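You operate a simulated robot arm through the tools that you are given. There is no shell and no other tool. Be economical: measure what you need, move in short steps, check, and stop when the job is done.

The job below is to be done with a simulated two-armed robot. You get a single attempt, and the scene is never put back.

TASK
Carry the tray to the tap; empty and rinse the brown cup.
Fine: tray first, with both hands, set down between basin and window; dregs and rinse water into the tap basin; cup back on the tray, where the other cup stays; tap off.

It is judged by the outcome, as a careful person would: the job done as asked, and still so three seconds after it is handed in. It fails if anything else is knocked over, pushed out of place, dropped, spilled or broken.

THE ROBOT
Two 7-joint arms with two-finger parallel grippers on one trunk, on a base that drives. Base frame: it is fixed to the floor where the robot stands at the start and does not move with it; the origin is under the middle of the robot, x ahead of it, y to its left, z up. Lengths are in m, angles in rad, forces in N, time in s.
The left shoulder is at the start at [0.05, 0.187, 1.11], the right one opposite. With the tool pointing down near the work surface each hand reaches from about 0.1 to 0.66 m from the robot's upright axis, wherever it stands, measured 20 degrees to its own side. Places, roughly: tap basin [0.7, -1.9, 0.7]; face of the steel tray [0.5, 0, 0.8]; tap lever [0.8, -1.9, 1.1]. Payload 3.43 kg a hand.
The TCP of each hand is the grasp point between the finger pads, 0.03 m short of the fingertips. In the tool frame z runs along the fingers and y along their closing line. The gripper opens to 0.094 m. The fingers are 0.028 m wide and 0.01 m thick; the gripper's body (0.05 by 0.096 m) begins 0.055 m behind the TCP.
Orientation is that of the tool frame in the base frame, as a unit quaternion [x, y, z, w]. With the fingers straight down and closing along the base's y, the tool's x points along the base's -x, its y along +y and its z along -z.

THE INTERFACE
- The arms move only by the tool step_arm. It takes "left_motion", "right_motion" or both (then of equal length, played together; a hand with none holds still); each is a list of rows, each an object (a shift or turn left out is 0, a gripper value left out holds the last) with "offset": the shift along the tool's x, y, z in m, a list of three; "angular": the turn, a rotation vector about the tool's x, y, z in rad, a list of three. In form: [{"offset": [x, y, z], "angular": [ax, ay, az]}, ...]. A call has 1 to 10 rows; each row shifts and turns the commanded pose from where the row before left it, along the tool's axes as they then stand. "left_claw" and "right_claw" are, for a hand that has rows, the finger opening in m, from 0 to 0.094, set as the call begins (left out, the last holds). Rows are played at 5 a second. More than 0.05 m and 0.15 rad between two rows, or a gripper value outside its range, and nothing of the call is played. A pose out of reach is approached as far as the arm can. The call stops where the force on the tool passes 40 N (or 10 N more than at its start, if that is more) or the arm is blocked; 0.2 s more then pass. The fingers move at their own pace (about 0.153 m/s each) and stop on an object; they squeeze with about 40 N. The grip force told is the motor's: it shows also when the fingers shut on nothing. Time passes only in rows, and 0.2 s behind the last, so rows that do not move let the fingers close. The reply holds the time, the measured pose of the TCP, the force on the tool along the base axes, the opening and the grip force, in the units named above and with some noise.
- Cameras (640 x 400 px; columns grow to the right, rows downward): "scene" is now at [0.1537, 0.0172, 1.2981]; the picture's right is [0.10, -0.99, 0.00], its down [-0.45, -0.05, -0.89] and it looks along [0.89, 0.09, -0.45] (base axes); focal length 228 px, centre (320, 200). "left" rides on the left gripper at [0.076, -0.014, -0.102] in its tool frame; the picture's right is [0.18, 0.98, 0.00], its down [-0.75, 0.14, -0.64] and it looks along [-0.63, 0.12, 0.77] (tool axes); focal length 243 px, centre (320, 200). "right" rides on the right gripper at [0.076, 0.014, -0.103] in its tool frame; the picture's right is [-0.18, 0.98, 0.00], its down [-0.75, -0.14, -0.64] and it looks along [-0.63, -0.12, 0.77] (tool axes); focal length 243 px, centre (320, 200). There is no depth. A picture from a camera that has moved, and an enlarged one, comes with that camera's place and axes in the base frame and with its lens. The place of the scene camera against the robot may be out by one fixed shift of up to 0.018 m in any direction.
- get_image(camera): a new picture of that camera. The clock stands still meanwhile.
- lift_body(by): slides the trunk up (or, below 0, down) by that many m; the arms and the scene camera ride with it, the base frame stays. It gives what a move gives, with no picture.
- steer(legs): drives the robot by 1 to 6 legs, each [ahead, left, turn to the left] in m, m and rad, along the robot's own axes; the way and the turn of a leg run together, so that a leg with both is an arc; at most 1.5 m and 3.142 rad a leg. The arms and the cameras ride along, it lands a little off, and it stops where it bumps. It gives what a move gives.
- aim_head(pan, tilt): turns the head with the scene camera to pan (to the left, within 1.396 rad either way) and tilt (down, from -0.506 to 1.204), counted from straight ahead of the robot. It gives what a move gives.
- zoom(camera, box): a new picture of the part [left, top, right, bottom] of that camera's present view, enlarged. The clock stands still meanwhile.
- hand_in(): hands the job in; it is judged then, once.

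Work in short steps. Places have to be worked out from the pictures, the camera data and where the tool is seen: move nearer, look again, correct. Check each grasp and each placing, and mend what went wrong. You have 120 turns and 92 pictures in all, those below and enlarged ones among them. Open the grippers and draw the arms clear of the work before you hand the job in, unless the task says otherwise; then end with one line.

The tools are called after ">>>" by a JSON object that holds its "op" and its "data". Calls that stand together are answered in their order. step_arm: Moves the arms, as the interface text tells. Its arguments: {"type":"object","properties":{"left_motion":{"type":"array","items":{"type":"object","properties":{"offset":{"type":"array","items":{"type":"number"}},"angular":{"type":"array","items":{"type":"number"}}}}},"left_claw":{"type":"number"},"right_motion":{"type":"array","items":{"type":"object","properties":{"offset":{"type":"array","items":{"type":"number"}},"angular":{"type":"array","items":{"type":"number"}}}}},"right_claw":{"type":"number"}},"required":[]} The other tools are called the same way: lift_body (by) slides the trunk up or down; steer (legs) drives the base; aim_head (pan, tilt) turns the head that bears the scene camera; get_image (camera) takes a picture; zoom (camera, box) takes an enlarged picture of a part of a camera's view; hand_in () hands the job in.

At the start:

```text
time: 0.0
left_tcp_pos: [0.3166, 0.1255, 1.1659]
left_orientation: [-0.001, 1.0, 0.0, 0.0]
left_contact_force: [0.9, 0.4, -0.3]
left_width: 0.0937
left_grip_force: 0.1
right_tcp_pos: [0.3202, -0.1213, 1.1488]
right_orientation: [0.001, 1.0, 0.0, 0.0]
right_contact_force: [0.5, 0.8, 0.2]
right_width: 0.094
right_grip_force: 0.1
trunk travel left (down, up): [-0.325, 0.107]
robot x, y, heading: [-0.0003, -0.0009, 0.001]
head pan, tilt: [0.103, 0.464]
```

scene: 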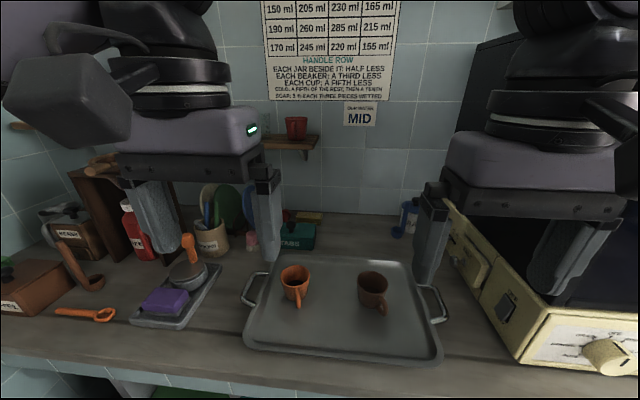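
right: 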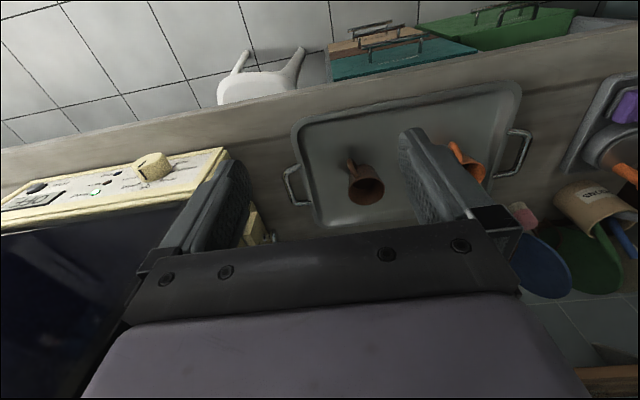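
left: 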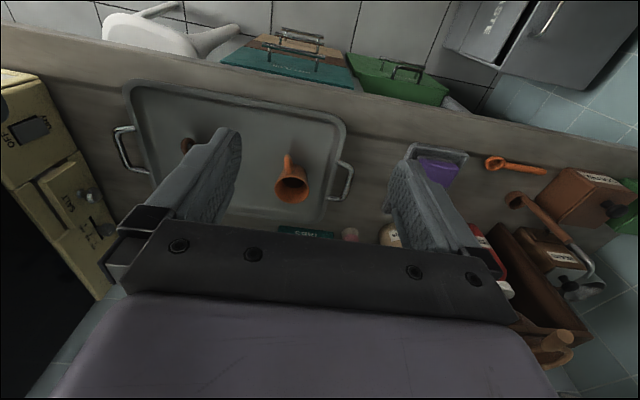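

The tray carries an orange and a brown cup; the handles look to be near y=±0.22, x≈0.55. I look at the tap area before moving anything.

>>> {"op": "aim_head", "data": {"pan": -1.1, "tilt": 0.4}}

>>> {"op": "get_image", "data": {"camera": "scene"}}

>>> {"op": "zoom", "data": {"camera": "right", "box": [270, 60, 550, 240]}}

```text
time: 1.4
left_tcp_pos: [0.3173, 0.1256, 1.1654]
left_orientation: [0.0, 1.0, 0.0, 0.001]
left_contact_force: [0.0, -1.0, -0.1]
left_width: 0.0941
left_grip_force: 0.2
right_tcp_pos: [0.3189, -0.1212, 1.1493]
right_orientation: [0.0, 1.0, 0.0, 0.001]
right_contact_force: [0.2, -1.0, -0.5]
right_width: 0.0941
right_grip_force: 0.1
trunk travel left (down, up): [-0.325, 0.107]
robot x, y, heading: [0.0012, -0.0021, -0.002]
head pan, tilt: [-1.1, 0.4]
```

```text
88 pictures are left
camera scene: at [0.1046, -0.0747, 1.3041], right [-0.89, -0.45, 0.0], down [-0.18, 0.35, -0.92], along [0.42, -0.82, -0.39], focal length 228 px, centre (320, 200)
```

scene: 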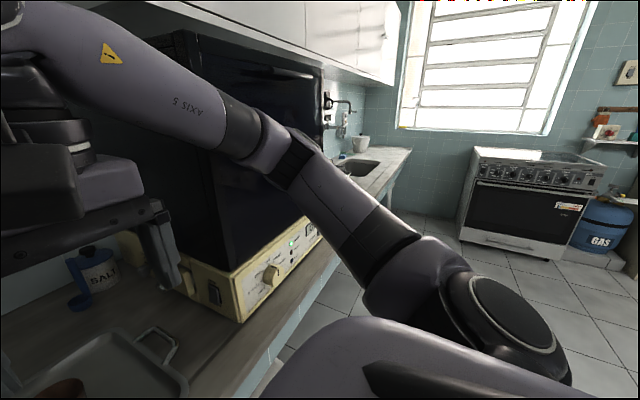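

```text
2.22 times, centred on (410, 150) of right
camera zoom: at [0.2424, -0.108, 1.251], right [0.18, 0.98, 0.0], down [0.75, -0.14, 0.64], along [0.63, -0.12, -0.77], focal length 539 px, centre (120, 311)
```

zoom: 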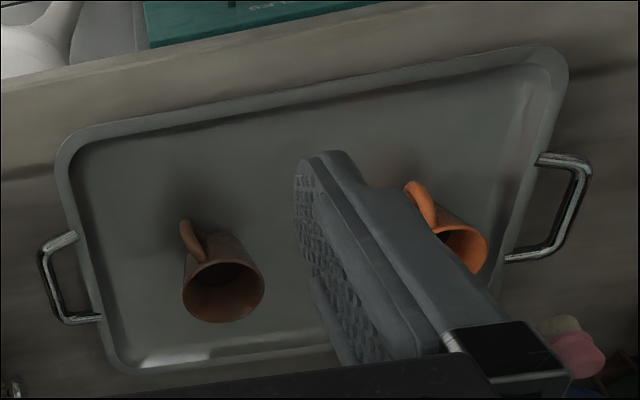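

I can see the basin past a black appliance, the window beyond it. I check the floor for obstacles on the right and behind.

>>> {"op": "aim_head", "data": {"pan": -1.39, "tilt": 0.75}}

>>> {"op": "get_image", "data": {"camera": "scene"}}

```text
time: 2.2
left_tcp_pos: [0.3175, 0.1243, 1.1654]
left_orientation: [0.0, 1.0, 0.0, 0.0]
left_contact_force: [-0.9, 0.7, 0.0]
left_width: 0.094
left_grip_force: 0.0
right_tcp_pos: [0.319, -0.1219, 1.1489]
right_orientation: [0.0, 1.0, -0.001, -0.001]
right_contact_force: [0.5, 0.2, -0.3]
right_width: 0.0941
right_grip_force: 0.1
trunk travel left (down, up): [-0.325, 0.107]
robot x, y, heading: [-0.0009, 0.0008, -0.004]
head pan, tilt: [-1.389, 0.75]
```

```text
86 pictures are left
camera scene: at [0.0775, -0.0737, 1.273], right [-0.98, -0.18, 0.0], down [-0.12, 0.67, -0.73], along [0.13, -0.72, -0.68], focal length 228 px, centre (320, 200)
```

scene: 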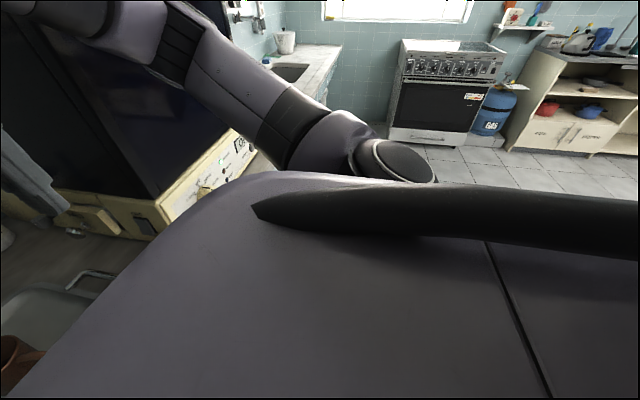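

The floor to the right looks clear. I back off a bit and drive right to scout the basin area, arms up and free.

>>> {"op": "steer", "data": {"legs": [[-0.25, 0, 0], [0, -1.2, 0]]}}

>>> {"op": "aim_head", "data": {"pan": -0.8, "tilt": 0.5}}

>>> {"op": "get_image", "data": {"camera": "scene"}}

```text
time: 9.8
left_tcp_pos: [0.074, -1.0729, 1.1667]
left_orientation: [-0.007, 1.0, 0.0, 0.0]
left_contact_force: [-0.5, -0.5, 1.3]
left_width: 0.0941
left_grip_force: 0.0
right_tcp_pos: [0.0792, -1.3195, 1.1484]
right_orientation: [-0.007, 1.0, 0.0, 0.0]
right_contact_force: [-0.9, 0.3, 0.0]
right_width: 0.0943
right_grip_force: 0.1
trunk travel left (down, up): [-0.325, 0.107]
robot x, y, heading: [-0.2418, -1.2057, 0.013]
head pan, tilt: [-1.389, 0.75]
```

```text
time: 10.7
left_tcp_pos: [0.0738, -1.0742, 1.1661]
left_orientation: [-0.008, 1.0, 0.0, 0.0]
left_contact_force: [1.0, -0.1, 0.3]
left_width: 0.0938
left_grip_force: 0.0
right_tcp_pos: [0.0791, -1.3195, 1.15]
right_orientation: [-0.007, 1.0, 0.0, 0.0]
right_contact_force: [-0.1, -0.6, -0.3]
right_width: 0.094
right_grip_force: 0.1
trunk travel left (down, up): [-0.325, 0.107]
robot x, y, heading: [-0.2415, -1.2014, 0.015]
head pan, tilt: [-0.799, 0.499]
```

```text
85 pictures are left
camera scene: at [-0.1151, -1.2589, 1.2949], right [-0.71, -0.71, 0.0], down [-0.34, 0.34, -0.88], along [0.62, -0.62, -0.48], focal length 228 px, centre (320, 200)
```

scene: 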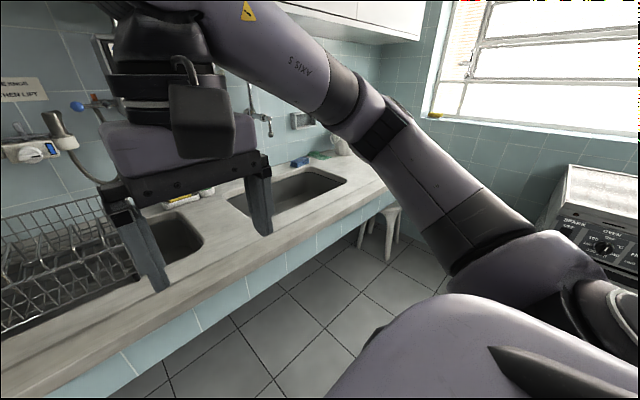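

Two basins here: the right one at about [0.7,-1.9] is the tap basin. I go further right to see the counter between it and the window.

>>> {"op": "steer", "data": {"legs": [[0, -0.6, 0]]}}

>>> {"op": "aim_head", "data": {"pan": -0.25, "tilt": 0.4}}

>>> {"op": "get_image", "data": {"camera": "scene"}}

>>> {"op": "get_image", "data": {"camera": "right"}}

```text
time: 14.2
left_tcp_pos: [0.0826, -1.6775, 1.1657]
left_orientation: [-0.008, 1.0, 0.0, 0.0]
left_contact_force: [0.0, -0.3, 0.4]
left_width: 0.0939
left_grip_force: 0.1
right_tcp_pos: [0.0888, -1.9236, 1.149]
right_orientation: [-0.007, 1.0, 0.0, 0.0]
right_contact_force: [-0.4, 0.9, -0.6]
right_width: 0.0938
right_grip_force: 0.1
trunk travel left (down, up): [-0.325, 0.107]
robot x, y, heading: [-0.2347, -1.8095, 0.02]
head pan, tilt: [-0.799, 0.499]
```

```text
time: 15.1
left_tcp_pos: [0.0836, -1.6759, 1.1652]
left_orientation: [-0.008, 1.0, 0.0, 0.001]
left_contact_force: [-0.7, 0.7, 0.1]
left_width: 0.0941
left_grip_force: 0.0
right_tcp_pos: [0.0886, -1.9234, 1.1495]
right_orientation: [-0.008, 1.0, 0.0, 0.0]
right_contact_force: [-0.2, 0.3, -0.1]
right_width: 0.094
right_grip_force: 0.1
trunk travel left (down, up): [-0.325, 0.107]
robot x, y, heading: [-0.2289, -1.8093, 0.018]
head pan, tilt: [-0.25, 0.4]
```

```text
84 pictures are left
camera scene: at [-0.0799, -1.8203, 1.3041], right [-0.23, -0.97, 0.0], down [-0.38, 0.09, -0.92], along [0.9, -0.21, -0.39], focal length 228 px, centre (320, 200)
```

scene: 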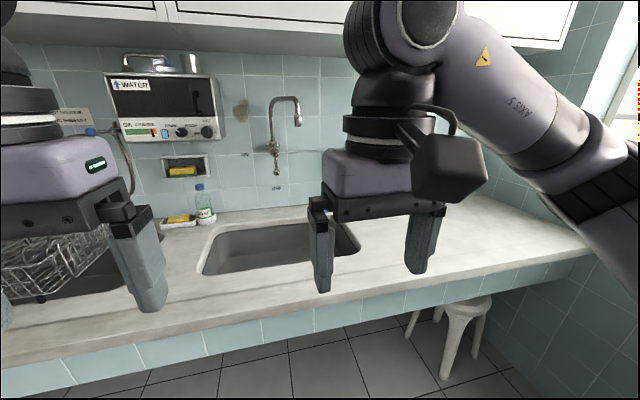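

```text
83 pictures are left
camera right: at [0.0117, -1.9115, 1.2511], right [0.17, 0.99, 0.0], down [0.76, -0.13, 0.64], along [0.63, -0.11, -0.77], focal length 243 px, centre (320, 200)
```

right: 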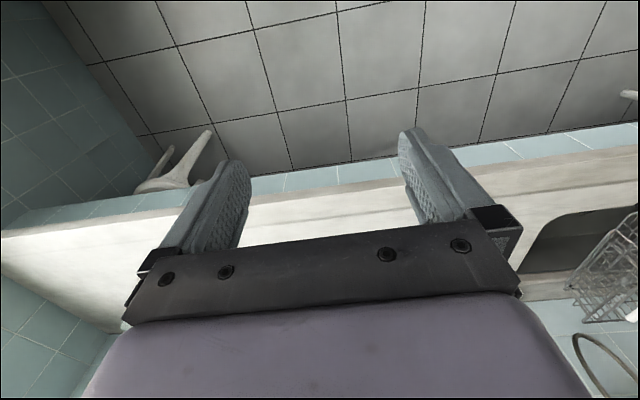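

Counter right of the basin spans about y −2.1 to −2.9. I check the stove's place and that stretch of counter behind the arm.

>>> {"op": "aim_head", "data": {"pan": -1.3, "tilt": 0.6}}

>>> {"op": "get_image", "data": {"camera": "scene"}}

>>> {"op": "aim_head", "data": {"pan": -0.6, "tilt": 0.2}}

>>> {"op": "get_image", "data": {"camera": "scene"}}

```text
time: 16.4
left_tcp_pos: [0.0837, -1.6778, 1.1658]
left_orientation: [-0.008, 1.0, 0.0, 0.0]
left_contact_force: [0.1, -0.1, 0.1]
left_width: 0.0942
left_grip_force: 0.1
right_tcp_pos: [0.0893, -1.9245, 1.1493]
right_orientation: [-0.008, 1.0, 0.0, 0.0]
right_contact_force: [-0.2, 0.1, 0.2]
right_width: 0.0939
right_grip_force: 0.1
trunk travel left (down, up): [-0.325, 0.107]
robot x, y, heading: [-0.2333, -1.8097, 0.02]
head pan, tilt: [-1.3, 0.6]
```

```text
82 pictures are left
camera scene: at [-0.1449, -1.8836, 1.2859], right [-0.96, -0.28, 0.0], down [-0.16, 0.54, -0.83], along [0.23, -0.79, -0.56], focal length 228 px, centre (320, 200)
```

scene: 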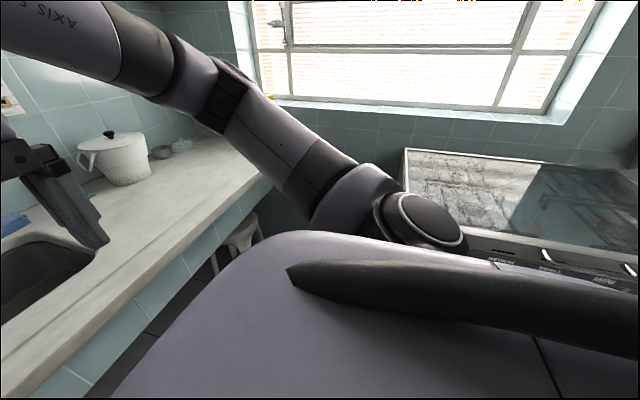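

```text
time: 17.5
left_tcp_pos: [0.0834, -1.6764, 1.1662]
left_orientation: [-0.008, 1.0, 0.0, 0.0]
left_contact_force: [0.5, 0.0, -0.9]
left_width: 0.0938
left_grip_force: 0.1
right_tcp_pos: [0.089, -1.924, 1.1502]
right_orientation: [-0.008, 1.0, 0.0, 0.0]
right_contact_force: [-1.5, -0.6, 0.1]
right_width: 0.0939
right_grip_force: 0.0
trunk travel left (down, up): [-0.325, 0.107]
robot x, y, heading: [-0.2315, -1.8058, 0.018]
head pan, tilt: [-0.6, 0.201]
```

```text
81 pictures are left
camera scene: at [-0.0923, -1.8502, 1.3226], right [-0.55, -0.83, 0.0], down [-0.17, 0.11, -0.98], along [0.82, -0.54, -0.2], focal length 228 px, centre (320, 200)
```

scene: 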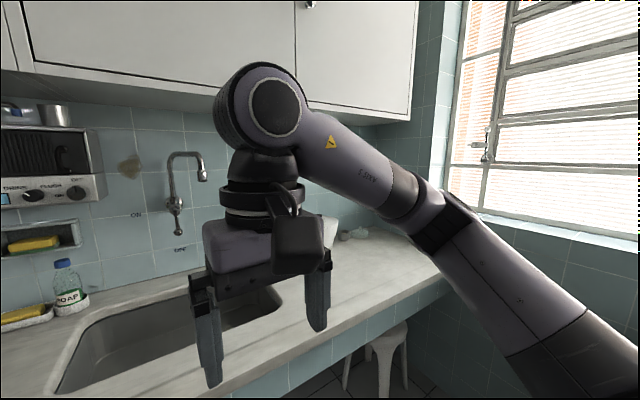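

The pot, bowl and corner clutter sit at the back (x>0.8); the tray fits at about [0.55,-2.43]. I test whether the robot itself fits at y≈-2.33 close to the counter, then view the tap from there.

>>> {"op": "steer", "data": {"legs": [[0.23, 0, -0.018], [0, -0.51, 0]]}}

>>> {"op": "aim_head", "data": {"pan": 0.35, "tilt": 0.3}}

>>> {"op": "get_image", "data": {"camera": "scene"}}

>>> {"op": "get_image", "data": {"camera": "right"}}

```text
time: 21.2
left_tcp_pos: [0.3254, -2.0684, 1.1658]
left_orientation: [0.005, 1.0, -0.001, 0.001]
left_contact_force: [0.9, -0.2, -0.8]
left_width: 0.0943
left_grip_force: 0.0
right_tcp_pos: [0.3248, -2.3137, 1.15]
right_orientation: [0.004, 1.0, 0.001, 0.0]
right_contact_force: [-1.6, 0.5, -0.5]
right_width: 0.0942
right_grip_force: 0.0
trunk travel left (down, up): [-0.325, 0.107]
robot x, y, heading: [0.0049, -2.1919, -0.01]
head pan, tilt: [-0.6, 0.201]
stopped in leg 2: the robot was blocked; the commanded pose is now the measured one
```

```text
time: 22.4
left_tcp_pos: [0.3231, -2.0687, 1.1662]
left_orientation: [0.006, 1.0, 0.0, 0.001]
left_contact_force: [0.4, 0.7, 0.7]
left_width: 0.0942
left_grip_force: 0.1
right_tcp_pos: [0.3239, -2.3159, 1.1501]
right_orientation: [0.004, 1.0, 0.001, 0.0]
right_contact_force: [-0.1, -0.1, 0.3]
right_width: 0.0938
right_grip_force: 0.0
trunk travel left (down, up): [-0.325, 0.107]
robot x, y, heading: [0.0048, -2.1937, -0.005]
head pan, tilt: [0.351, 0.3]
```

```text
80 pictures are left
camera scene: at [0.1563, -2.1526, 1.3133], right [0.34, -0.94, 0.0], down [-0.28, -0.1, -0.96], along [0.9, 0.32, -0.3], focal length 228 px, centre (320, 200)
```

scene: 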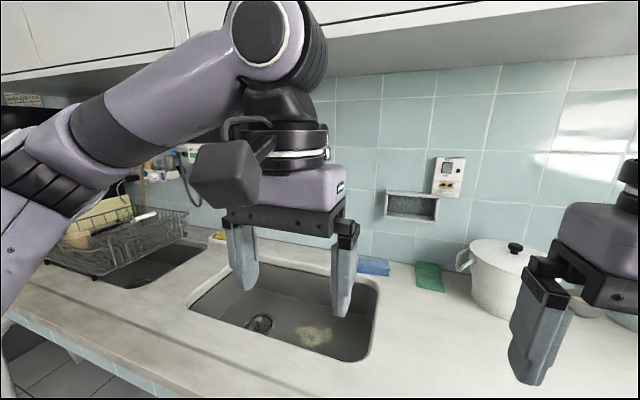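

```text
79 pictures are left
camera right: at [0.247, -2.3017, 1.2515], right [0.19, 0.98, 0.0], down [0.75, -0.15, 0.64], along [0.63, -0.12, -0.77], focal length 243 px, centre (320, 200)
```

right: 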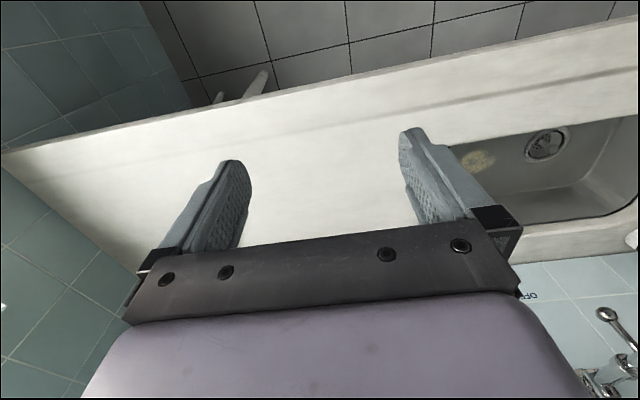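

The robot was blocked at y=-2.19. I look at what touches on the right side.

>>> {"op": "aim_head", "data": {"pan": -1.39, "tilt": 0.9}}

>>> {"op": "get_image", "data": {"camera": "scene"}}

```text
time: 24.2
left_tcp_pos: [0.3236, -2.0686, 1.1661]
left_orientation: [0.006, 1.0, 0.0, 0.0]
left_contact_force: [-0.5, 0.6, 0.0]
left_width: 0.0939
left_grip_force: 0.0
right_tcp_pos: [0.324, -2.3155, 1.1494]
right_orientation: [0.004, 1.0, 0.002, 0.0]
right_contact_force: [-0.2, -0.1, 0.8]
right_width: 0.0941
right_grip_force: 0.0
trunk travel left (down, up): [-0.325, 0.107]
robot x, y, heading: [0.0094, -2.1894, -0.009]
head pan, tilt: [-1.389, 0.901]
```

```text
78 pictures are left
camera scene: at [0.0814, -2.2583, 1.2611], right [-0.98, -0.17, 0.0], down [-0.14, 0.77, -0.62], along [0.11, -0.61, -0.78], focal length 228 px, centre (320, 200)
```

scene: 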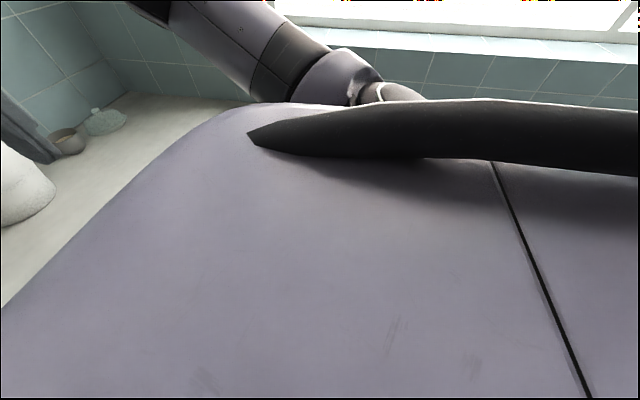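

Nothing visible moved. The robot can stand at y≈-2.15 and reach sideways for the tray placing. I now return to the tray.

>>> {"op": "steer", "data": {"legs": [[0, 0.5, 0.009], [-0.26, 0, 0], [0, 1.3, 0], [0, 0.39, 0]]}}

>>> {"op": "aim_head", "data": {"pan": 0, "tilt": 0.6}}

```text
time: 36.7
left_tcp_pos: [0.0765, 0.1214, 1.1654]
left_orientation: [0.003, 1.0, 0.0, 0.001]
left_contact_force: [0.5, 0.5, -0.7]
left_width: 0.094
left_grip_force: 0.1
right_tcp_pos: [0.0766, -0.1252, 1.1505]
right_orientation: [0.003, 1.0, 0.0, -0.001]
right_contact_force: [-1.1, 0.5, 0.2]
right_width: 0.0939
right_grip_force: 0.1
trunk travel left (down, up): [-0.325, 0.107]
robot x, y, heading: [-0.2419, -0.003, -0.005]
head pan, tilt: [-1.389, 0.901]
```

```text
time: 38.3
left_tcp_pos: [0.0769, 0.1219, 1.1662]
left_orientation: [0.005, 1.0, 0.0, 0.001]
left_contact_force: [0.3, -0.5, 0.1]
left_width: 0.094
left_grip_force: 0.0
right_tcp_pos: [0.0767, -0.1248, 1.1497]
right_orientation: [0.003, 1.0, 0.001, 0.0]
right_contact_force: [0.1, -0.1, 0.6]
right_width: 0.0942
right_grip_force: 0.0
trunk travel left (down, up): [-0.325, 0.107]
robot x, y, heading: [-0.242, -0.0015, -0.009]
head pan, tilt: [0.0, 0.6]
```

Forward to the tray, then a picture to locate handles.

>>> {"op": "steer", "data": {"legs": [[0.262, 0, 0.009]]}}

>>> {"op": "get_image", "data": {"camera": "scene"}}

```text
time: 40.1
left_tcp_pos: [0.3376, 0.1264, 1.1669]
left_orientation: [-0.002, 1.0, 0.001, 0.001]
left_contact_force: [0.2, 0.1, 0.3]
left_width: 0.0938
left_grip_force: 0.0
right_tcp_pos: [0.3407, -0.1206, 1.1492]
right_orientation: [-0.003, 1.0, 0.001, 0.0]
right_contact_force: [0.7, 0.3, 0.0]
right_width: 0.094
right_grip_force: 0.0
trunk travel left (down, up): [-0.325, 0.107]
robot x, y, heading: [0.0206, -0.001, 0.011]
head pan, tilt: [0.0, 0.6]
```

```text
77 pictures are left
camera scene: at [0.1722, 0.0073, 1.2857], right [0.01, -1.0, 0.0], down [-0.57, 0.0, -0.82], along [0.82, 0.01, -0.57], focal length 228 px, centre (320, 200)
```

scene: 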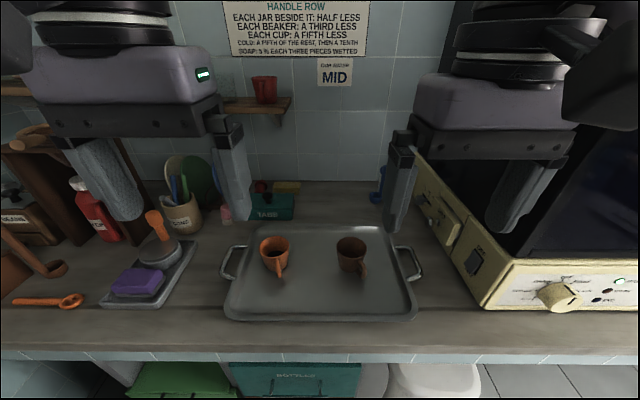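

Handles estimated at [0.545,0.25] and [0.548,-0.231]; the appliance is ~0.1 m right of the right bar. I bring the hands above the handles at z≈1.0 with narrower opening.

>>> {"op": "step_arm", "data": {"left_motion": [{"offset": [-0.0345, 0.0206, 0.027]}, {"offset": [-0.0345, 0.0206, 0.027]}, {"offset": [-0.0345, 0.0206, 0.027]}, {"offset": [-0.0345, 0.0206, 0.027]}, {"offset": [-0.0345, 0.0206, 0.027]}, {"offset": [-0.0345, 0.0206, 0.027]}], "right_motion": [{"offset": [-0.0345, -0.0184, 0.0248]}, {"offset": [-0.0345, -0.0184, 0.0248]}, {"offset": [-0.0345, -0.0184, 0.0248]}, {"offset": [-0.0345, -0.0184, 0.0248]}, {"offset": [-0.0345, -0.0184, 0.0248]}, {"offset": [-0.0345, -0.0184, 0.0248]}], "left_claw": 0.05, "right_claw": 0.05}}

>>> {"op": "get_image", "data": {"camera": "left"}}

>>> {"op": "get_image", "data": {"camera": "right"}}

>>> {"op": "get_image", "data": {"camera": "scene"}}

```text
time: 41.5
left_tcp_pos: [0.525, 0.2653, 1.0121]
left_orientation: [-0.002, 1.0, -0.008, 0.014]
left_contact_force: [0.0, -0.1, 0.8]
left_width: 0.0499
left_grip_force: 0.0
right_tcp_pos: [0.5298, -0.212, 1.0308]
right_orientation: [-0.014, 1.0, -0.007, 0.027]
right_contact_force: [0.0, 0.3, -1.0]
right_width: 0.0498
right_grip_force: 0.1
trunk travel left (down, up): [-0.325, 0.107]
robot x, y, heading: [0.0181, 0.0003, 0.006]
head pan, tilt: [0.0, 0.6]
```

```text
76 pictures are left
camera left: at [0.4465, 0.2514, 1.1129], right [-0.19, 0.98, -0.02], down [0.74, 0.15, 0.66], along [0.65, 0.11, -0.75], focal length 243 px, centre (320, 200)
```

left: 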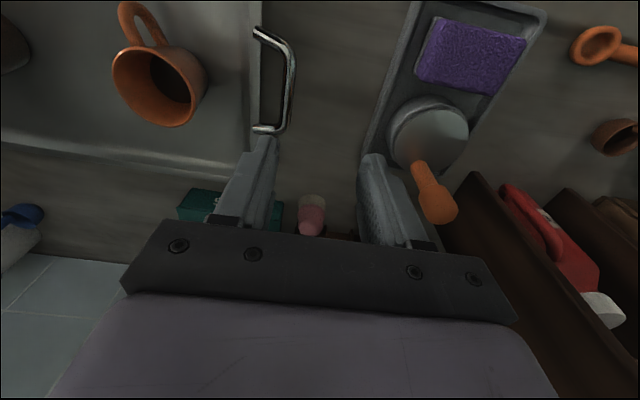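

```text
75 pictures are left
camera right: at [0.4466, -0.1992, 1.1272], right [0.16, 0.99, 0.0], down [0.72, -0.11, 0.68], along [0.68, -0.11, -0.73], focal length 243 px, centre (320, 200)
```

right: 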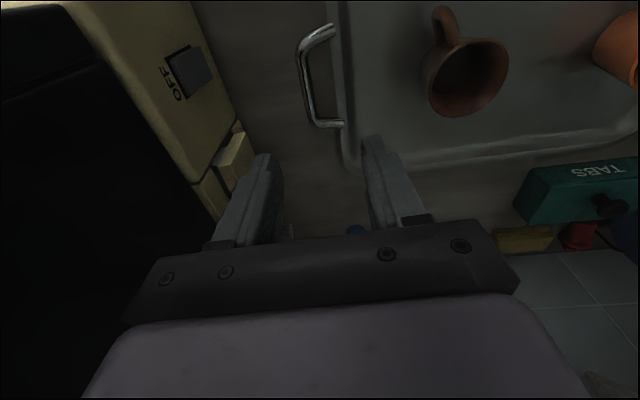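

```text
74 pictures are left
camera scene: at [0.1471, 0.0231, 1.2903], right [0.01, -1.0, 0.02], down [-0.55, -0.02, -0.84], along [0.84, 0.0, -0.55], focal length 228 px, centre (320, 200)
```

scene: 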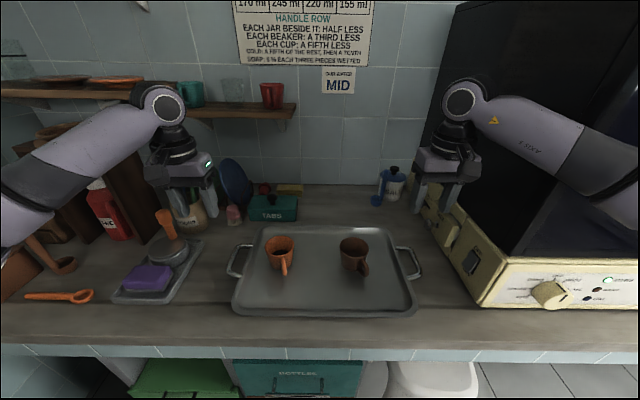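

Hand cameras put the bars at about [0.534,0.231] and [0.54,-0.232], z≈0.845. The measured poses differ from the commanded ones; I let it settle and check.

>>> {"op": "step_arm", "data": {"left_motion": [{}, {}, {}], "right_motion": [{}, {}, {}]}}

```text
time: 42.4
left_tcp_pos: [0.5236, 0.2657, 1.0131]
left_orientation: [-0.001, 1.0, -0.008, 0.014]
left_contact_force: [0.4, 0.1, -0.1]
left_width: 0.0497
left_grip_force: 0.0
right_tcp_pos: [0.5284, -0.212, 1.0302]
right_orientation: [-0.014, 1.0, -0.007, 0.027]
right_contact_force: [0.2, 0.4, 0.6]
right_width: 0.0503
right_grip_force: 0.1
trunk travel left (down, up): [-0.325, 0.107]
robot x, y, heading: [0.0197, -0.0016, 0.009]
head pan, tilt: [0.0, 0.6]
```

A steady offset of ~2 cm remains, so I work from the measured pose. Moving over the bars to z≈0.915 with tilt corrected.

>>> {"op": "step_arm", "data": {"left_motion": [{"offset": [-0.0033, -0.0113, 0.033], "angular": [-0.016, 0.028, 0.002]}, {"offset": [-0.0033, -0.0113, 0.033]}, {"offset": [-0.0033, -0.0113, 0.033]}, {}], "right_motion": [{"offset": [-0.0037, -0.0067, 0.038], "angular": [-0.014, 0.054, 0.028]}, {"offset": [-0.0037, -0.0067, 0.038]}, {"offset": [-0.0037, -0.0067, 0.038]}, {}]}}

>>> {"op": "get_image", "data": {"camera": "left"}}

>>> {"op": "get_image", "data": {"camera": "right"}}

```text
time: 43.4
left_tcp_pos: [0.5322, 0.2384, 0.9132]
left_orientation: [-0.002, 1.0, -0.006, 0.001]
left_contact_force: [-0.2, -0.8, 0.1]
left_width: 0.05
left_grip_force: 0.0
right_tcp_pos: [0.5416, -0.2079, 0.9251]
right_orientation: [-0.016, 1.0, -0.002, 0.009]
right_contact_force: [0.3, -0.2, -1.7]
right_width: 0.05
right_grip_force: 0.1
trunk travel left (down, up): [-0.325, 0.107]
robot x, y, heading: [0.0257, -0.0016, 0.007]
head pan, tilt: [0.0, 0.6]
```

```text
73 pictures are left
camera left: at [0.456, 0.223, 1.0152], right [-0.19, 0.98, -0.01], down [0.75, 0.15, 0.64], along [0.63, 0.11, -0.77], focal length 243 px, centre (320, 200)
```

left: 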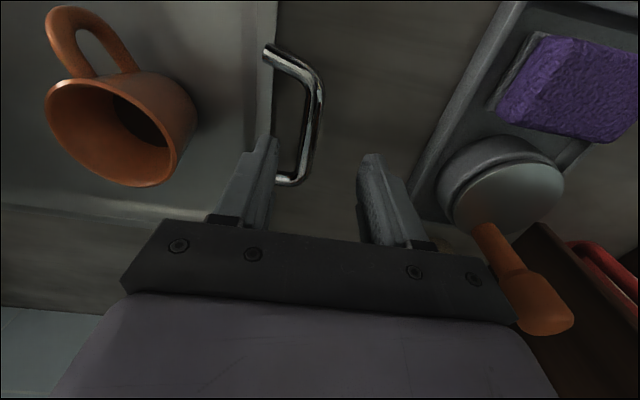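

```text
72 pictures are left
camera right: at [0.4624, -0.1967, 1.0262], right [0.15, 0.99, 0.0], down [0.75, -0.11, 0.66], along [0.65, -0.1, -0.75], focal length 243 px, centre (320, 200)
```

right: 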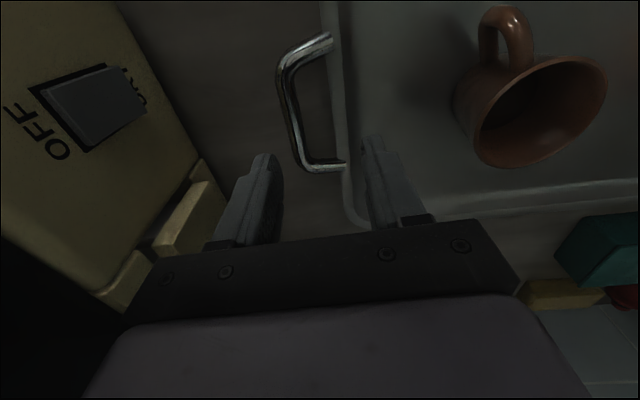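

Bars estimated at [0.534,0.228] and [0.535,-0.232]. I correct sideways first at this height with a narrower opening.

>>> {"op": "step_arm", "data": {"left_motion": [{"offset": [0, -0.005, 0.01], "angular": [-0.012, 0, 0.004]}, {"offset": [0, -0.005, 0.01]}, {}], "right_motion": [{"offset": [0.002, -0.012, 0.015], "angular": [-0.004, 0.018, 0.032]}, {"offset": [0.002, -0.012, 0.015]}, {}], "left_claw": 0.038, "right_claw": 0.038}}

```text
time: 44.1
left_tcp_pos: [0.5347, 0.2304, 0.8911]
left_orientation: [0.001, 1.0, -0.003, 0.001]
left_contact_force: [-0.3, 0.3, 0.5]
left_width: 0.038
left_grip_force: 0.0
right_tcp_pos: [0.5373, -0.2097, 0.8986]
right_orientation: [-0.021, 1.0, 0.001, -0.001]
right_contact_force: [-0.9, 0.1, 0.1]
right_width: 0.038
right_grip_force: 0.1
trunk travel left (down, up): [-0.325, 0.107]
robot x, y, heading: [0.0191, -0.0002, 0.008]
head pan, tilt: [0.0, 0.6]
```

The right hand isn't following in y and yaw, so the right forearm may be touching the appliance. I look at it.

>>> {"op": "aim_head", "data": {"pan": -0.9, "tilt": 0.45}}

>>> {"op": "get_image", "data": {"camera": "scene"}}

```text
time: 45.4
left_tcp_pos: [0.5347, 0.2293, 0.8924]
left_orientation: [0.002, 1.0, -0.003, 0.0]
left_contact_force: [-0.3, 0.7, 0.6]
left_width: 0.0382
left_grip_force: 0.0
right_tcp_pos: [0.5368, -0.2102, 0.8984]
right_orientation: [-0.021, 1.0, 0.001, -0.002]
right_contact_force: [0.2, 0.4, -0.3]
right_width: 0.0375
right_grip_force: 0.0
trunk travel left (down, up): [-0.325, 0.107]
robot x, y, heading: [0.0196, -0.0021, 0.008]
head pan, tilt: [-0.901, 0.45]
```

```text
71 pictures are left
camera scene: at [0.1141, -0.0308, 1.3042], right [-0.78, -0.63, 0.0], down [-0.25, 0.31, -0.92], along [0.58, -0.71, -0.4], focal length 228 px, centre (320, 200)
```

scene: 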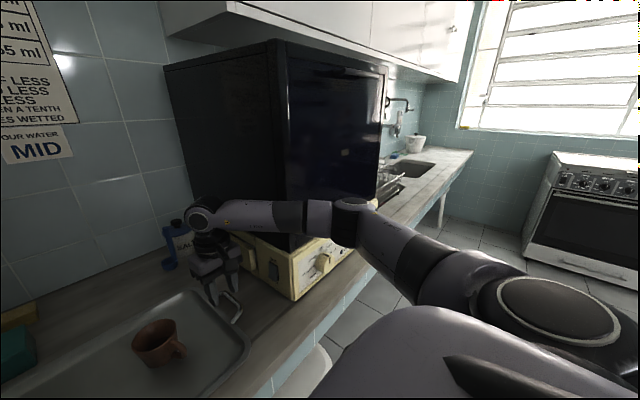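

The right forearm leans on the black box's corner. I raise the hands, then shift the robot back and to the left so that the right arm comes in straighter.

>>> {"op": "step_arm", "data": {"left_motion": [{"offset": [0, 0, -0.045]}, {"offset": [0, 0, -0.045]}, {"offset": [0, 0, -0.045]}], "right_motion": [{"offset": [0.015, 0.03, -0.035]}, {"offset": [0.015, 0.03, -0.035]}, {"offset": [0.005, 0.01, -0.045]}]}}

>>> {"op": "steer", "data": {"legs": [[-0.065, 0.08, -0.008]]}}

>>> {"op": "get_image", "data": {"camera": "scene"}}

```text
time: 46.1
left_tcp_pos: [0.5404, 0.2045, 1.0256]
left_orientation: [0.003, 1.0, 0.012, -0.003]
left_contact_force: [0.3, 0.0, -0.2]
left_width: 0.0381
left_grip_force: 0.0
right_tcp_pos: [0.4878, -0.1973, 0.9283]
right_orientation: [0.017, 0.996, -0.001, -0.088]
right_contact_force: [-0.3, -0.1, -0.1]
right_width: 0.0379
right_grip_force: 0.1
trunk travel left (down, up): [-0.325, 0.107]
robot x, y, heading: [0.0194, -0.0022, -0.002]
head pan, tilt: [-0.901, 0.45]
```

```text
time: 47.3
left_tcp_pos: [0.4914, 0.2793, 1.0197]
left_orientation: [0.006, 1.0, 0.015, -0.014]
left_contact_force: [-0.4, 0.9, -1.0]
left_width: 0.0384
left_grip_force: 0.0
right_tcp_pos: [0.4592, -0.1261, 0.9765]
right_orientation: [0.031, 0.999, 0.009, -0.036]
right_contact_force: [-1.1, -0.5, 0.6]
right_width: 0.0378
right_grip_force: 0.0
trunk travel left (down, up): [-0.325, 0.107]
robot x, y, heading: [-0.0472, 0.0801, -0.004]
head pan, tilt: [-0.901, 0.45]
```

```text
70 pictures are left
camera scene: at [0.074, 0.0157, 1.2995], right [-0.78, -0.62, 0.0], down [-0.27, 0.34, -0.9], along [0.56, -0.71, -0.43], focal length 228 px, centre (320, 200)
```

scene: 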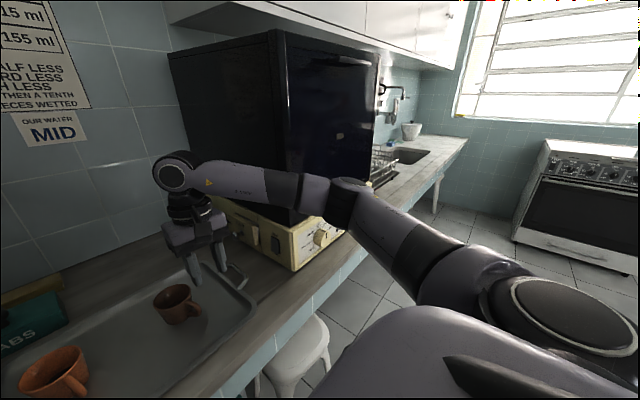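

The right arm still seems to be leaning on something; I back off more to free it and read the pose.

>>> {"op": "steer", "data": {"legs": [[-0.15, 0.03, 0]]}}

>>> {"op": "step_arm", "data": {"left_motion": [{}], "right_motion": [{}]}}

>>> {"op": "get_image", "data": {"camera": "scene"}}

```text
time: 48.7
left_tcp_pos: [0.3442, 0.309, 1.0203]
left_orientation: [0.007, 1.0, 0.015, -0.013]
left_contact_force: [-0.7, 0.6, 0.0]
left_width: 0.0379
left_grip_force: 0.1
right_tcp_pos: [0.31, -0.0973, 0.9757]
right_orientation: [0.032, 0.999, 0.01, -0.035]
right_contact_force: [-0.3, -0.1, -0.9]
right_width: 0.0379
right_grip_force: 0.1
trunk travel left (down, up): [-0.325, 0.107]
robot x, y, heading: [-0.1944, 0.1095, -0.002]
head pan, tilt: [-0.901, 0.45]
```

```text
time: 49.1
left_tcp_pos: [0.3438, 0.3091, 1.0195]
left_orientation: [0.007, 1.0, 0.014, -0.013]
left_contact_force: [-0.4, -0.7, 0.6]
left_width: 0.0383
left_grip_force: 0.0
right_tcp_pos: [0.3107, -0.0978, 0.976]
right_orientation: [0.032, 0.999, 0.01, -0.036]
right_contact_force: [0.2, -0.9, -0.4]
right_width: 0.0379
right_grip_force: 0.0
trunk travel left (down, up): [-0.325, 0.107]
robot x, y, heading: [-0.1925, 0.1091, -0.001]
head pan, tilt: [-0.901, 0.45]
```

```text
69 pictures are left
camera scene: at [-0.0745, 0.0455, 1.2994], right [-0.79, -0.62, 0.0], down [-0.27, 0.34, -0.9], along [0.56, -0.71, -0.44], focal length 228 px, centre (320, 200)
```

scene: 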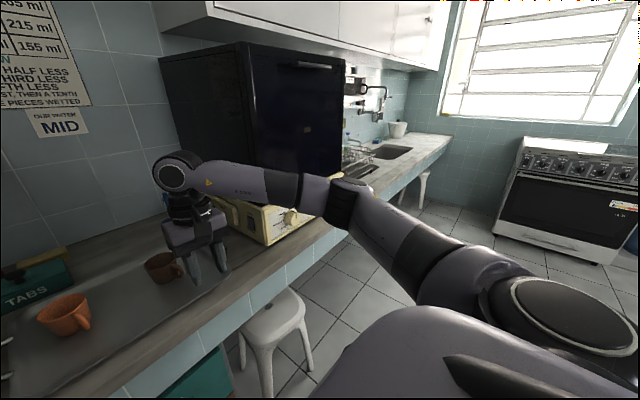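

The arm is free now (the blocked pose became the commanded one). I square both tools and pre-position the hands relative to the robot so it can then drive straight in with straighter arms.

>>> {"op": "step_arm", "data": {"left_motion": [{"angular": [0.028, -0.026, -0.014]}, {"offset": [-0.012, -0.018, -0.005]}, {"offset": [-0.012, -0.018, -0.005]}, {"offset": [-0.012, -0.018, -0.005]}, {"offset": [-0.012, -0.018, -0.005]}, {}], "right_motion": [{"angular": [0.02, -0.072, -0.064]}, {"offset": [-0.0203, -0.0313, -0.0135]}, {"offset": [-0.0203, -0.0313, -0.0135]}, {"offset": [-0.0203, -0.0313, -0.0135]}, {"offset": [-0.0203, -0.0313, -0.0135]}, {}]}}

>>> {"op": "get_image", "data": {"camera": "scene"}}

```text
time: 50.5
left_tcp_pos: [0.3928, 0.2384, 1.0391]
left_orientation: [0.0, 1.0, 0.0, 0.0]
left_contact_force: [-0.4, -0.2, -1.1]
left_width: 0.038
left_grip_force: 0.0
right_tcp_pos: [0.3908, -0.2228, 1.0295]
right_orientation: [0.0, 1.0, 0.0, 0.001]
right_contact_force: [0.0, 0.2, 0.7]
right_width: 0.0381
right_grip_force: 0.2
trunk travel left (down, up): [-0.325, 0.107]
robot x, y, heading: [-0.1913, 0.1112, -0.004]
head pan, tilt: [-0.901, 0.45]
```

```text
68 pictures are left
camera scene: at [-0.0744, 0.0456, 1.2994], right [-0.79, -0.62, 0.0], down [-0.27, 0.34, -0.9], along [0.56, -0.71, -0.44], focal length 228 px, centre (320, 200)
```

scene: 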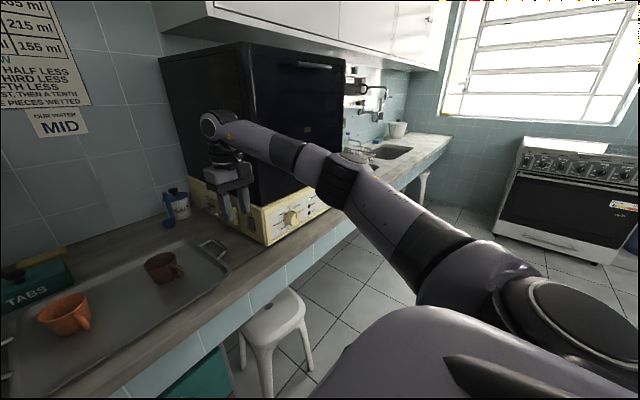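

Free motion is accurate. I tilt the right hand 0.25 rad so its wrist leans inward, away from the box, then drive in slowly.

>>> {"op": "step_arm", "data": {"right_motion": [{"angular": [0.125, 0, 0]}, {"angular": [0.125, 0, 0]}, {}]}}

>>> {"op": "steer", "data": {"legs": [[0.135, -0.005, 0.003]]}}

>>> {"op": "get_image", "data": {"camera": "scene"}}

```text
time: 51.3
left_tcp_pos: [0.39, 0.2377, 1.0392]
left_orientation: [0.0, 1.0, 0.0, 0.0]
left_contact_force: [-0.2, 0.0, -0.3]
left_width: 0.0381
left_grip_force: 0.1
right_tcp_pos: [0.3913, -0.2239, 1.0293]
right_orientation: [0.0, 0.992, -0.127, -0.001]
right_contact_force: [0.3, -0.5, 0.5]
right_width: 0.0379
right_grip_force: 0.0
trunk travel left (down, up): [-0.325, 0.107]
robot x, y, heading: [-0.194, 0.1092, -0.001]
head pan, tilt: [-0.901, 0.45]
```

```text
time: 52.6
left_tcp_pos: [0.5243, 0.2339, 1.0387]
left_orientation: [-0.001, 1.0, 0.0, 0.0]
left_contact_force: [-0.2, 0.2, -0.2]
left_width: 0.0382
left_grip_force: 0.0
right_tcp_pos: [0.5239, -0.2276, 1.0286]
right_orientation: [-0.001, 0.992, -0.126, 0.0]
right_contact_force: [-0.1, 0.2, 0.2]
right_width: 0.0378
right_grip_force: 0.0
trunk travel left (down, up): [-0.325, 0.107]
robot x, y, heading: [-0.0586, 0.1012, -0.002]
head pan, tilt: [-0.901, 0.45]
```

```text
67 pictures are left
camera scene: at [0.0596, 0.0403, 1.2993], right [-0.78, -0.62, 0.0], down [-0.27, 0.34, -0.9], along [0.56, -0.71, -0.44], focal length 228 px, centre (320, 200)
```

scene: 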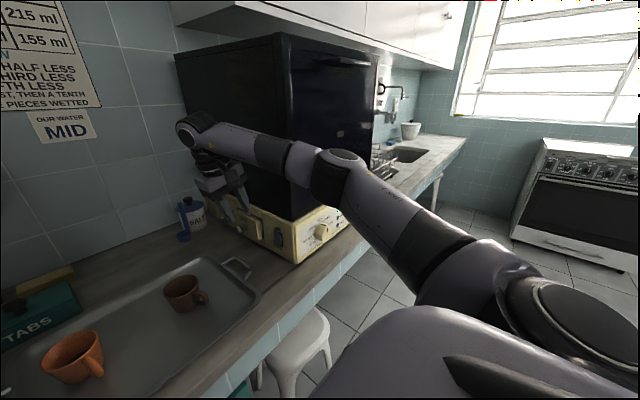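

Both arms are unobstructed now. I lower both to z≈0.90 over the bars and check.

>>> {"op": "step_arm", "data": {"left_motion": [{"offset": [-0.0033, -0.0017, 0.046]}, {"offset": [-0.0033, -0.0017, 0.046]}, {"offset": [-0.0033, -0.0017, 0.046]}, {}], "right_motion": [{"offset": [-0.0037, 0.0093, 0.042]}, {"offset": [-0.0037, 0.0093, 0.042]}, {"offset": [-0.0037, 0.0093, 0.042]}, {}]}}

>>> {"op": "get_image", "data": {"camera": "left"}}

>>> {"op": "get_image", "data": {"camera": "right"}}

```text
time: 53.6
left_tcp_pos: [0.5351, 0.2259, 0.9032]
left_orientation: [0.0, 1.0, 0.0, 0.0]
left_contact_force: [0.0, -0.4, -0.1]
left_width: 0.0382
left_grip_force: 0.1
right_tcp_pos: [0.5355, -0.2308, 0.901]
right_orientation: [-0.001, 0.992, -0.125, 0.001]
right_contact_force: [0.6, -1.0, -0.2]
right_width: 0.0379
right_grip_force: 0.1
trunk travel left (down, up): [-0.325, 0.107]
robot x, y, heading: [-0.0607, 0.1009, -0.003]
head pan, tilt: [-0.901, 0.45]
```

```text
66 pictures are left
camera left: at [0.4585, 0.2108, 1.0044], right [-0.19, 0.98, 0.0], down [0.75, 0.14, 0.64], along [0.63, 0.12, -0.77], focal length 243 px, centre (320, 200)
```

left: 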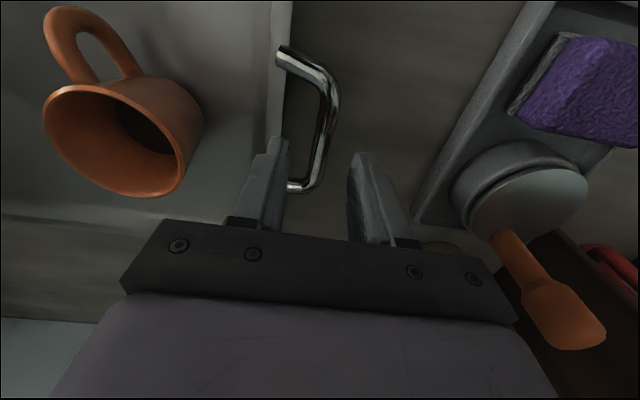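

```text
65 pictures are left
camera right: at [0.4577, -0.1925, 0.9956], right [0.18, 0.95, -0.24], down [0.75, 0.02, 0.66], along [0.63, -0.3, -0.71], focal length 243 px, centre (320, 200)
```

right: 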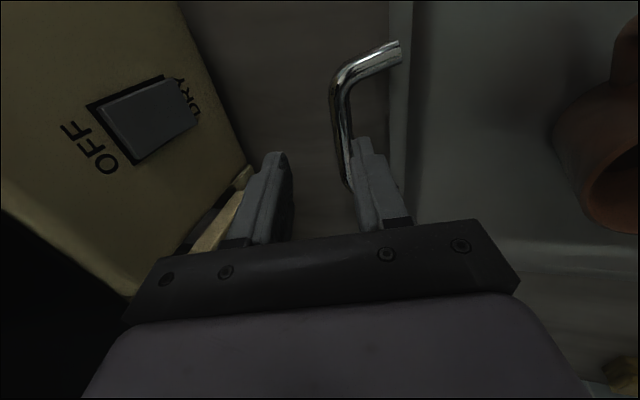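

Bars measured at y=0.229 and y=-0.229; the fingers straddle them. I lower the last 4.5 cm with small sideways corrections, still open.

>>> {"op": "step_arm", "data": {"left_motion": [{"offset": [0, 0.001, 0.016]}, {"offset": [0, 0.001, 0.016]}, {"offset": [0, 0.001, 0.015]}, {}], "right_motion": [{"offset": [0, 0.0043, 0.013]}, {"offset": [0, 0.0043, 0.013]}, {"offset": [0, 0.0043, 0.013]}, {}], "left_claw": 0.04, "right_claw": 0.046}}

>>> {"op": "get_image", "data": {"camera": "left"}}

>>> {"op": "get_image", "data": {"camera": "right"}}

```text
time: 54.6
left_tcp_pos: [0.5336, 0.23, 0.8554]
left_orientation: [0.0, 1.0, 0.0, -0.001]
left_contact_force: [0.1, 0.2, 0.7]
left_width: 0.0398
left_grip_force: 0.1
right_tcp_pos: [0.5345, -0.2287, 0.8587]
right_orientation: [0.0, 0.992, -0.125, 0.0]
right_contact_force: [-1.0, -0.4, -0.7]
right_width: 0.0459
right_grip_force: 0.0
trunk travel left (down, up): [-0.325, 0.107]
robot x, y, heading: [-0.0602, 0.101, -0.003]
head pan, tilt: [-0.901, 0.45]
```

```text
64 pictures are left
camera left: at [0.4585, 0.2148, 0.957], right [-0.19, 0.98, 0.0], down [0.75, 0.14, 0.64], along [0.63, 0.12, -0.77], focal length 243 px, centre (320, 200)
```

left: 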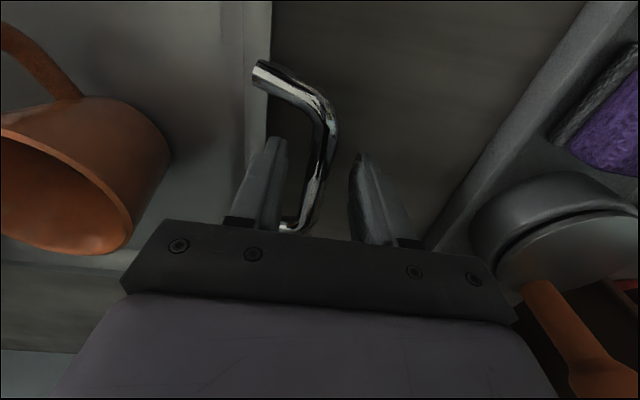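

```text
63 pictures are left
camera right: at [0.458, -0.1901, 0.954], right [0.18, 0.95, -0.24], down [0.75, 0.02, 0.66], along [0.63, -0.3, -0.71], focal length 243 px, centre (320, 200)
```

right: 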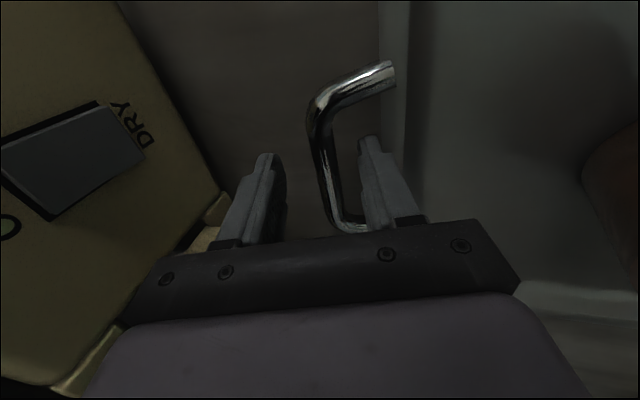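

The bars seem lower (z≈0.828) than the pads' middle. I take most of the right tilt out and lower both hands ~8 mm so the bars lie inside the pads.

>>> {"op": "step_arm", "data": {"right_motion": [{"angular": [-0.15, 0, 0]}, {}]}}

>>> {"op": "step_arm", "data": {"left_motion": [{"offset": [0, 0, 0.004]}, {"offset": [0, 0, 0.003]}, {}], "right_motion": [{"offset": [0, 0.0005, 0.005]}, {"offset": [0, 0.0005, 0.005]}, {}]}}

```text
time: 55.2
left_tcp_pos: [0.5343, 0.2297, 0.8559]
left_orientation: [-0.001, 1.0, 0.001, 0.0]
left_contact_force: [-0.6, -0.1, 0.1]
left_width: 0.04
left_grip_force: 0.1
right_tcp_pos: [0.5355, -0.2284, 0.8597]
right_orientation: [0.0, 0.999, -0.05, 0.001]
right_contact_force: [0.6, 0.1, 0.9]
right_width: 0.0457
right_grip_force: 0.0
trunk travel left (down, up): [-0.325, 0.107]
robot x, y, heading: [-0.0567, 0.1034, 0.0]
head pan, tilt: [-0.901, 0.45]
```

```text
time: 56.0
left_tcp_pos: [0.5336, 0.2318, 0.8475]
left_orientation: [-0.002, 1.0, 0.0, 0.0]
left_contact_force: [0.4, -0.6, -0.1]
left_width: 0.0401
left_grip_force: 0.0
right_tcp_pos: [0.535, -0.2284, 0.8479]
right_orientation: [-0.001, 0.999, -0.051, 0.001]
right_contact_force: [0.9, 0.9, -0.2]
right_width: 0.0459
right_grip_force: 0.1
trunk travel left (down, up): [-0.325, 0.107]
robot x, y, heading: [-0.0608, 0.1043, -0.0]
head pan, tilt: [-0.901, 0.45]
```

No contact and centred. I close both hands.

>>> {"op": "step_arm", "data": {"left_motion": [{}, {}, {}], "right_motion": [{}, {}, {}], "left_claw": 0.0, "right_claw": 0.0}}

>>> {"op": "get_image", "data": {"camera": "left"}}

>>> {"op": "get_image", "data": {"camera": "right"}}

```text
time: 56.8
left_tcp_pos: [0.534, 0.2302, 0.8498]
left_orientation: [-0.001, 1.0, 0.0, 0.002]
left_contact_force: [1.2, -8.2, 12.1]
left_width: 0.0138
left_grip_force: 40.3
right_tcp_pos: [0.5354, -0.2273, 0.8495]
right_orientation: [-0.002, 0.999, -0.049, 0.0]
right_contact_force: [1.4, 10.1, 0.0]
right_width: 0.0135
right_grip_force: 40.5
trunk travel left (down, up): [-0.325, 0.107]
robot x, y, heading: [-0.0599, 0.1021, 0.003]
head pan, tilt: [-0.901, 0.45]
```

```text
62 pictures are left
camera left: at [0.4585, 0.2149, 0.951], right [-0.18, 0.98, 0.0], down [0.75, 0.14, 0.64], along [0.63, 0.12, -0.76], focal length 243 px, centre (320, 200)
```

left: 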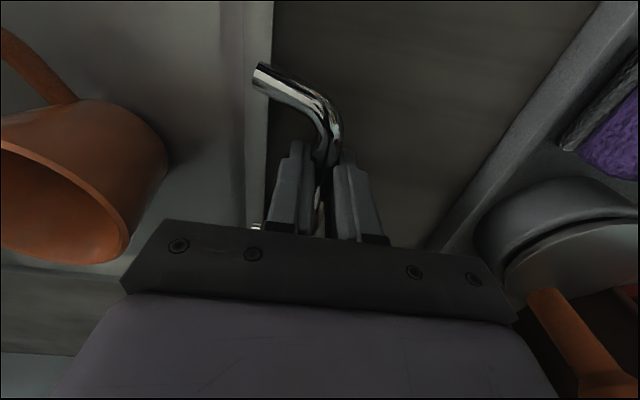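

```text
61 pictures are left
camera right: at [0.4583, -0.2039, 0.9493], right [0.18, 0.98, -0.1], down [0.75, -0.08, 0.65], along [0.63, -0.19, -0.75], focal length 243 px, centre (320, 200)
```

right: 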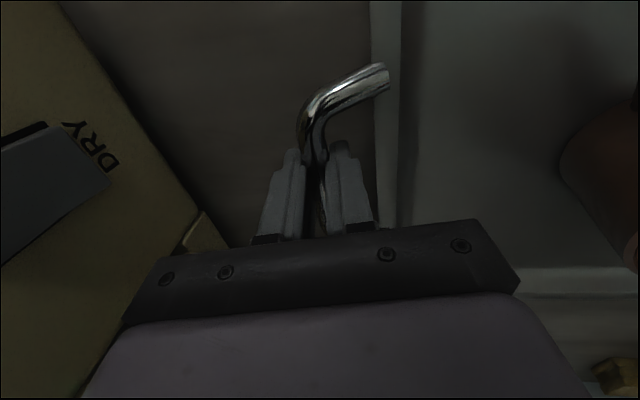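

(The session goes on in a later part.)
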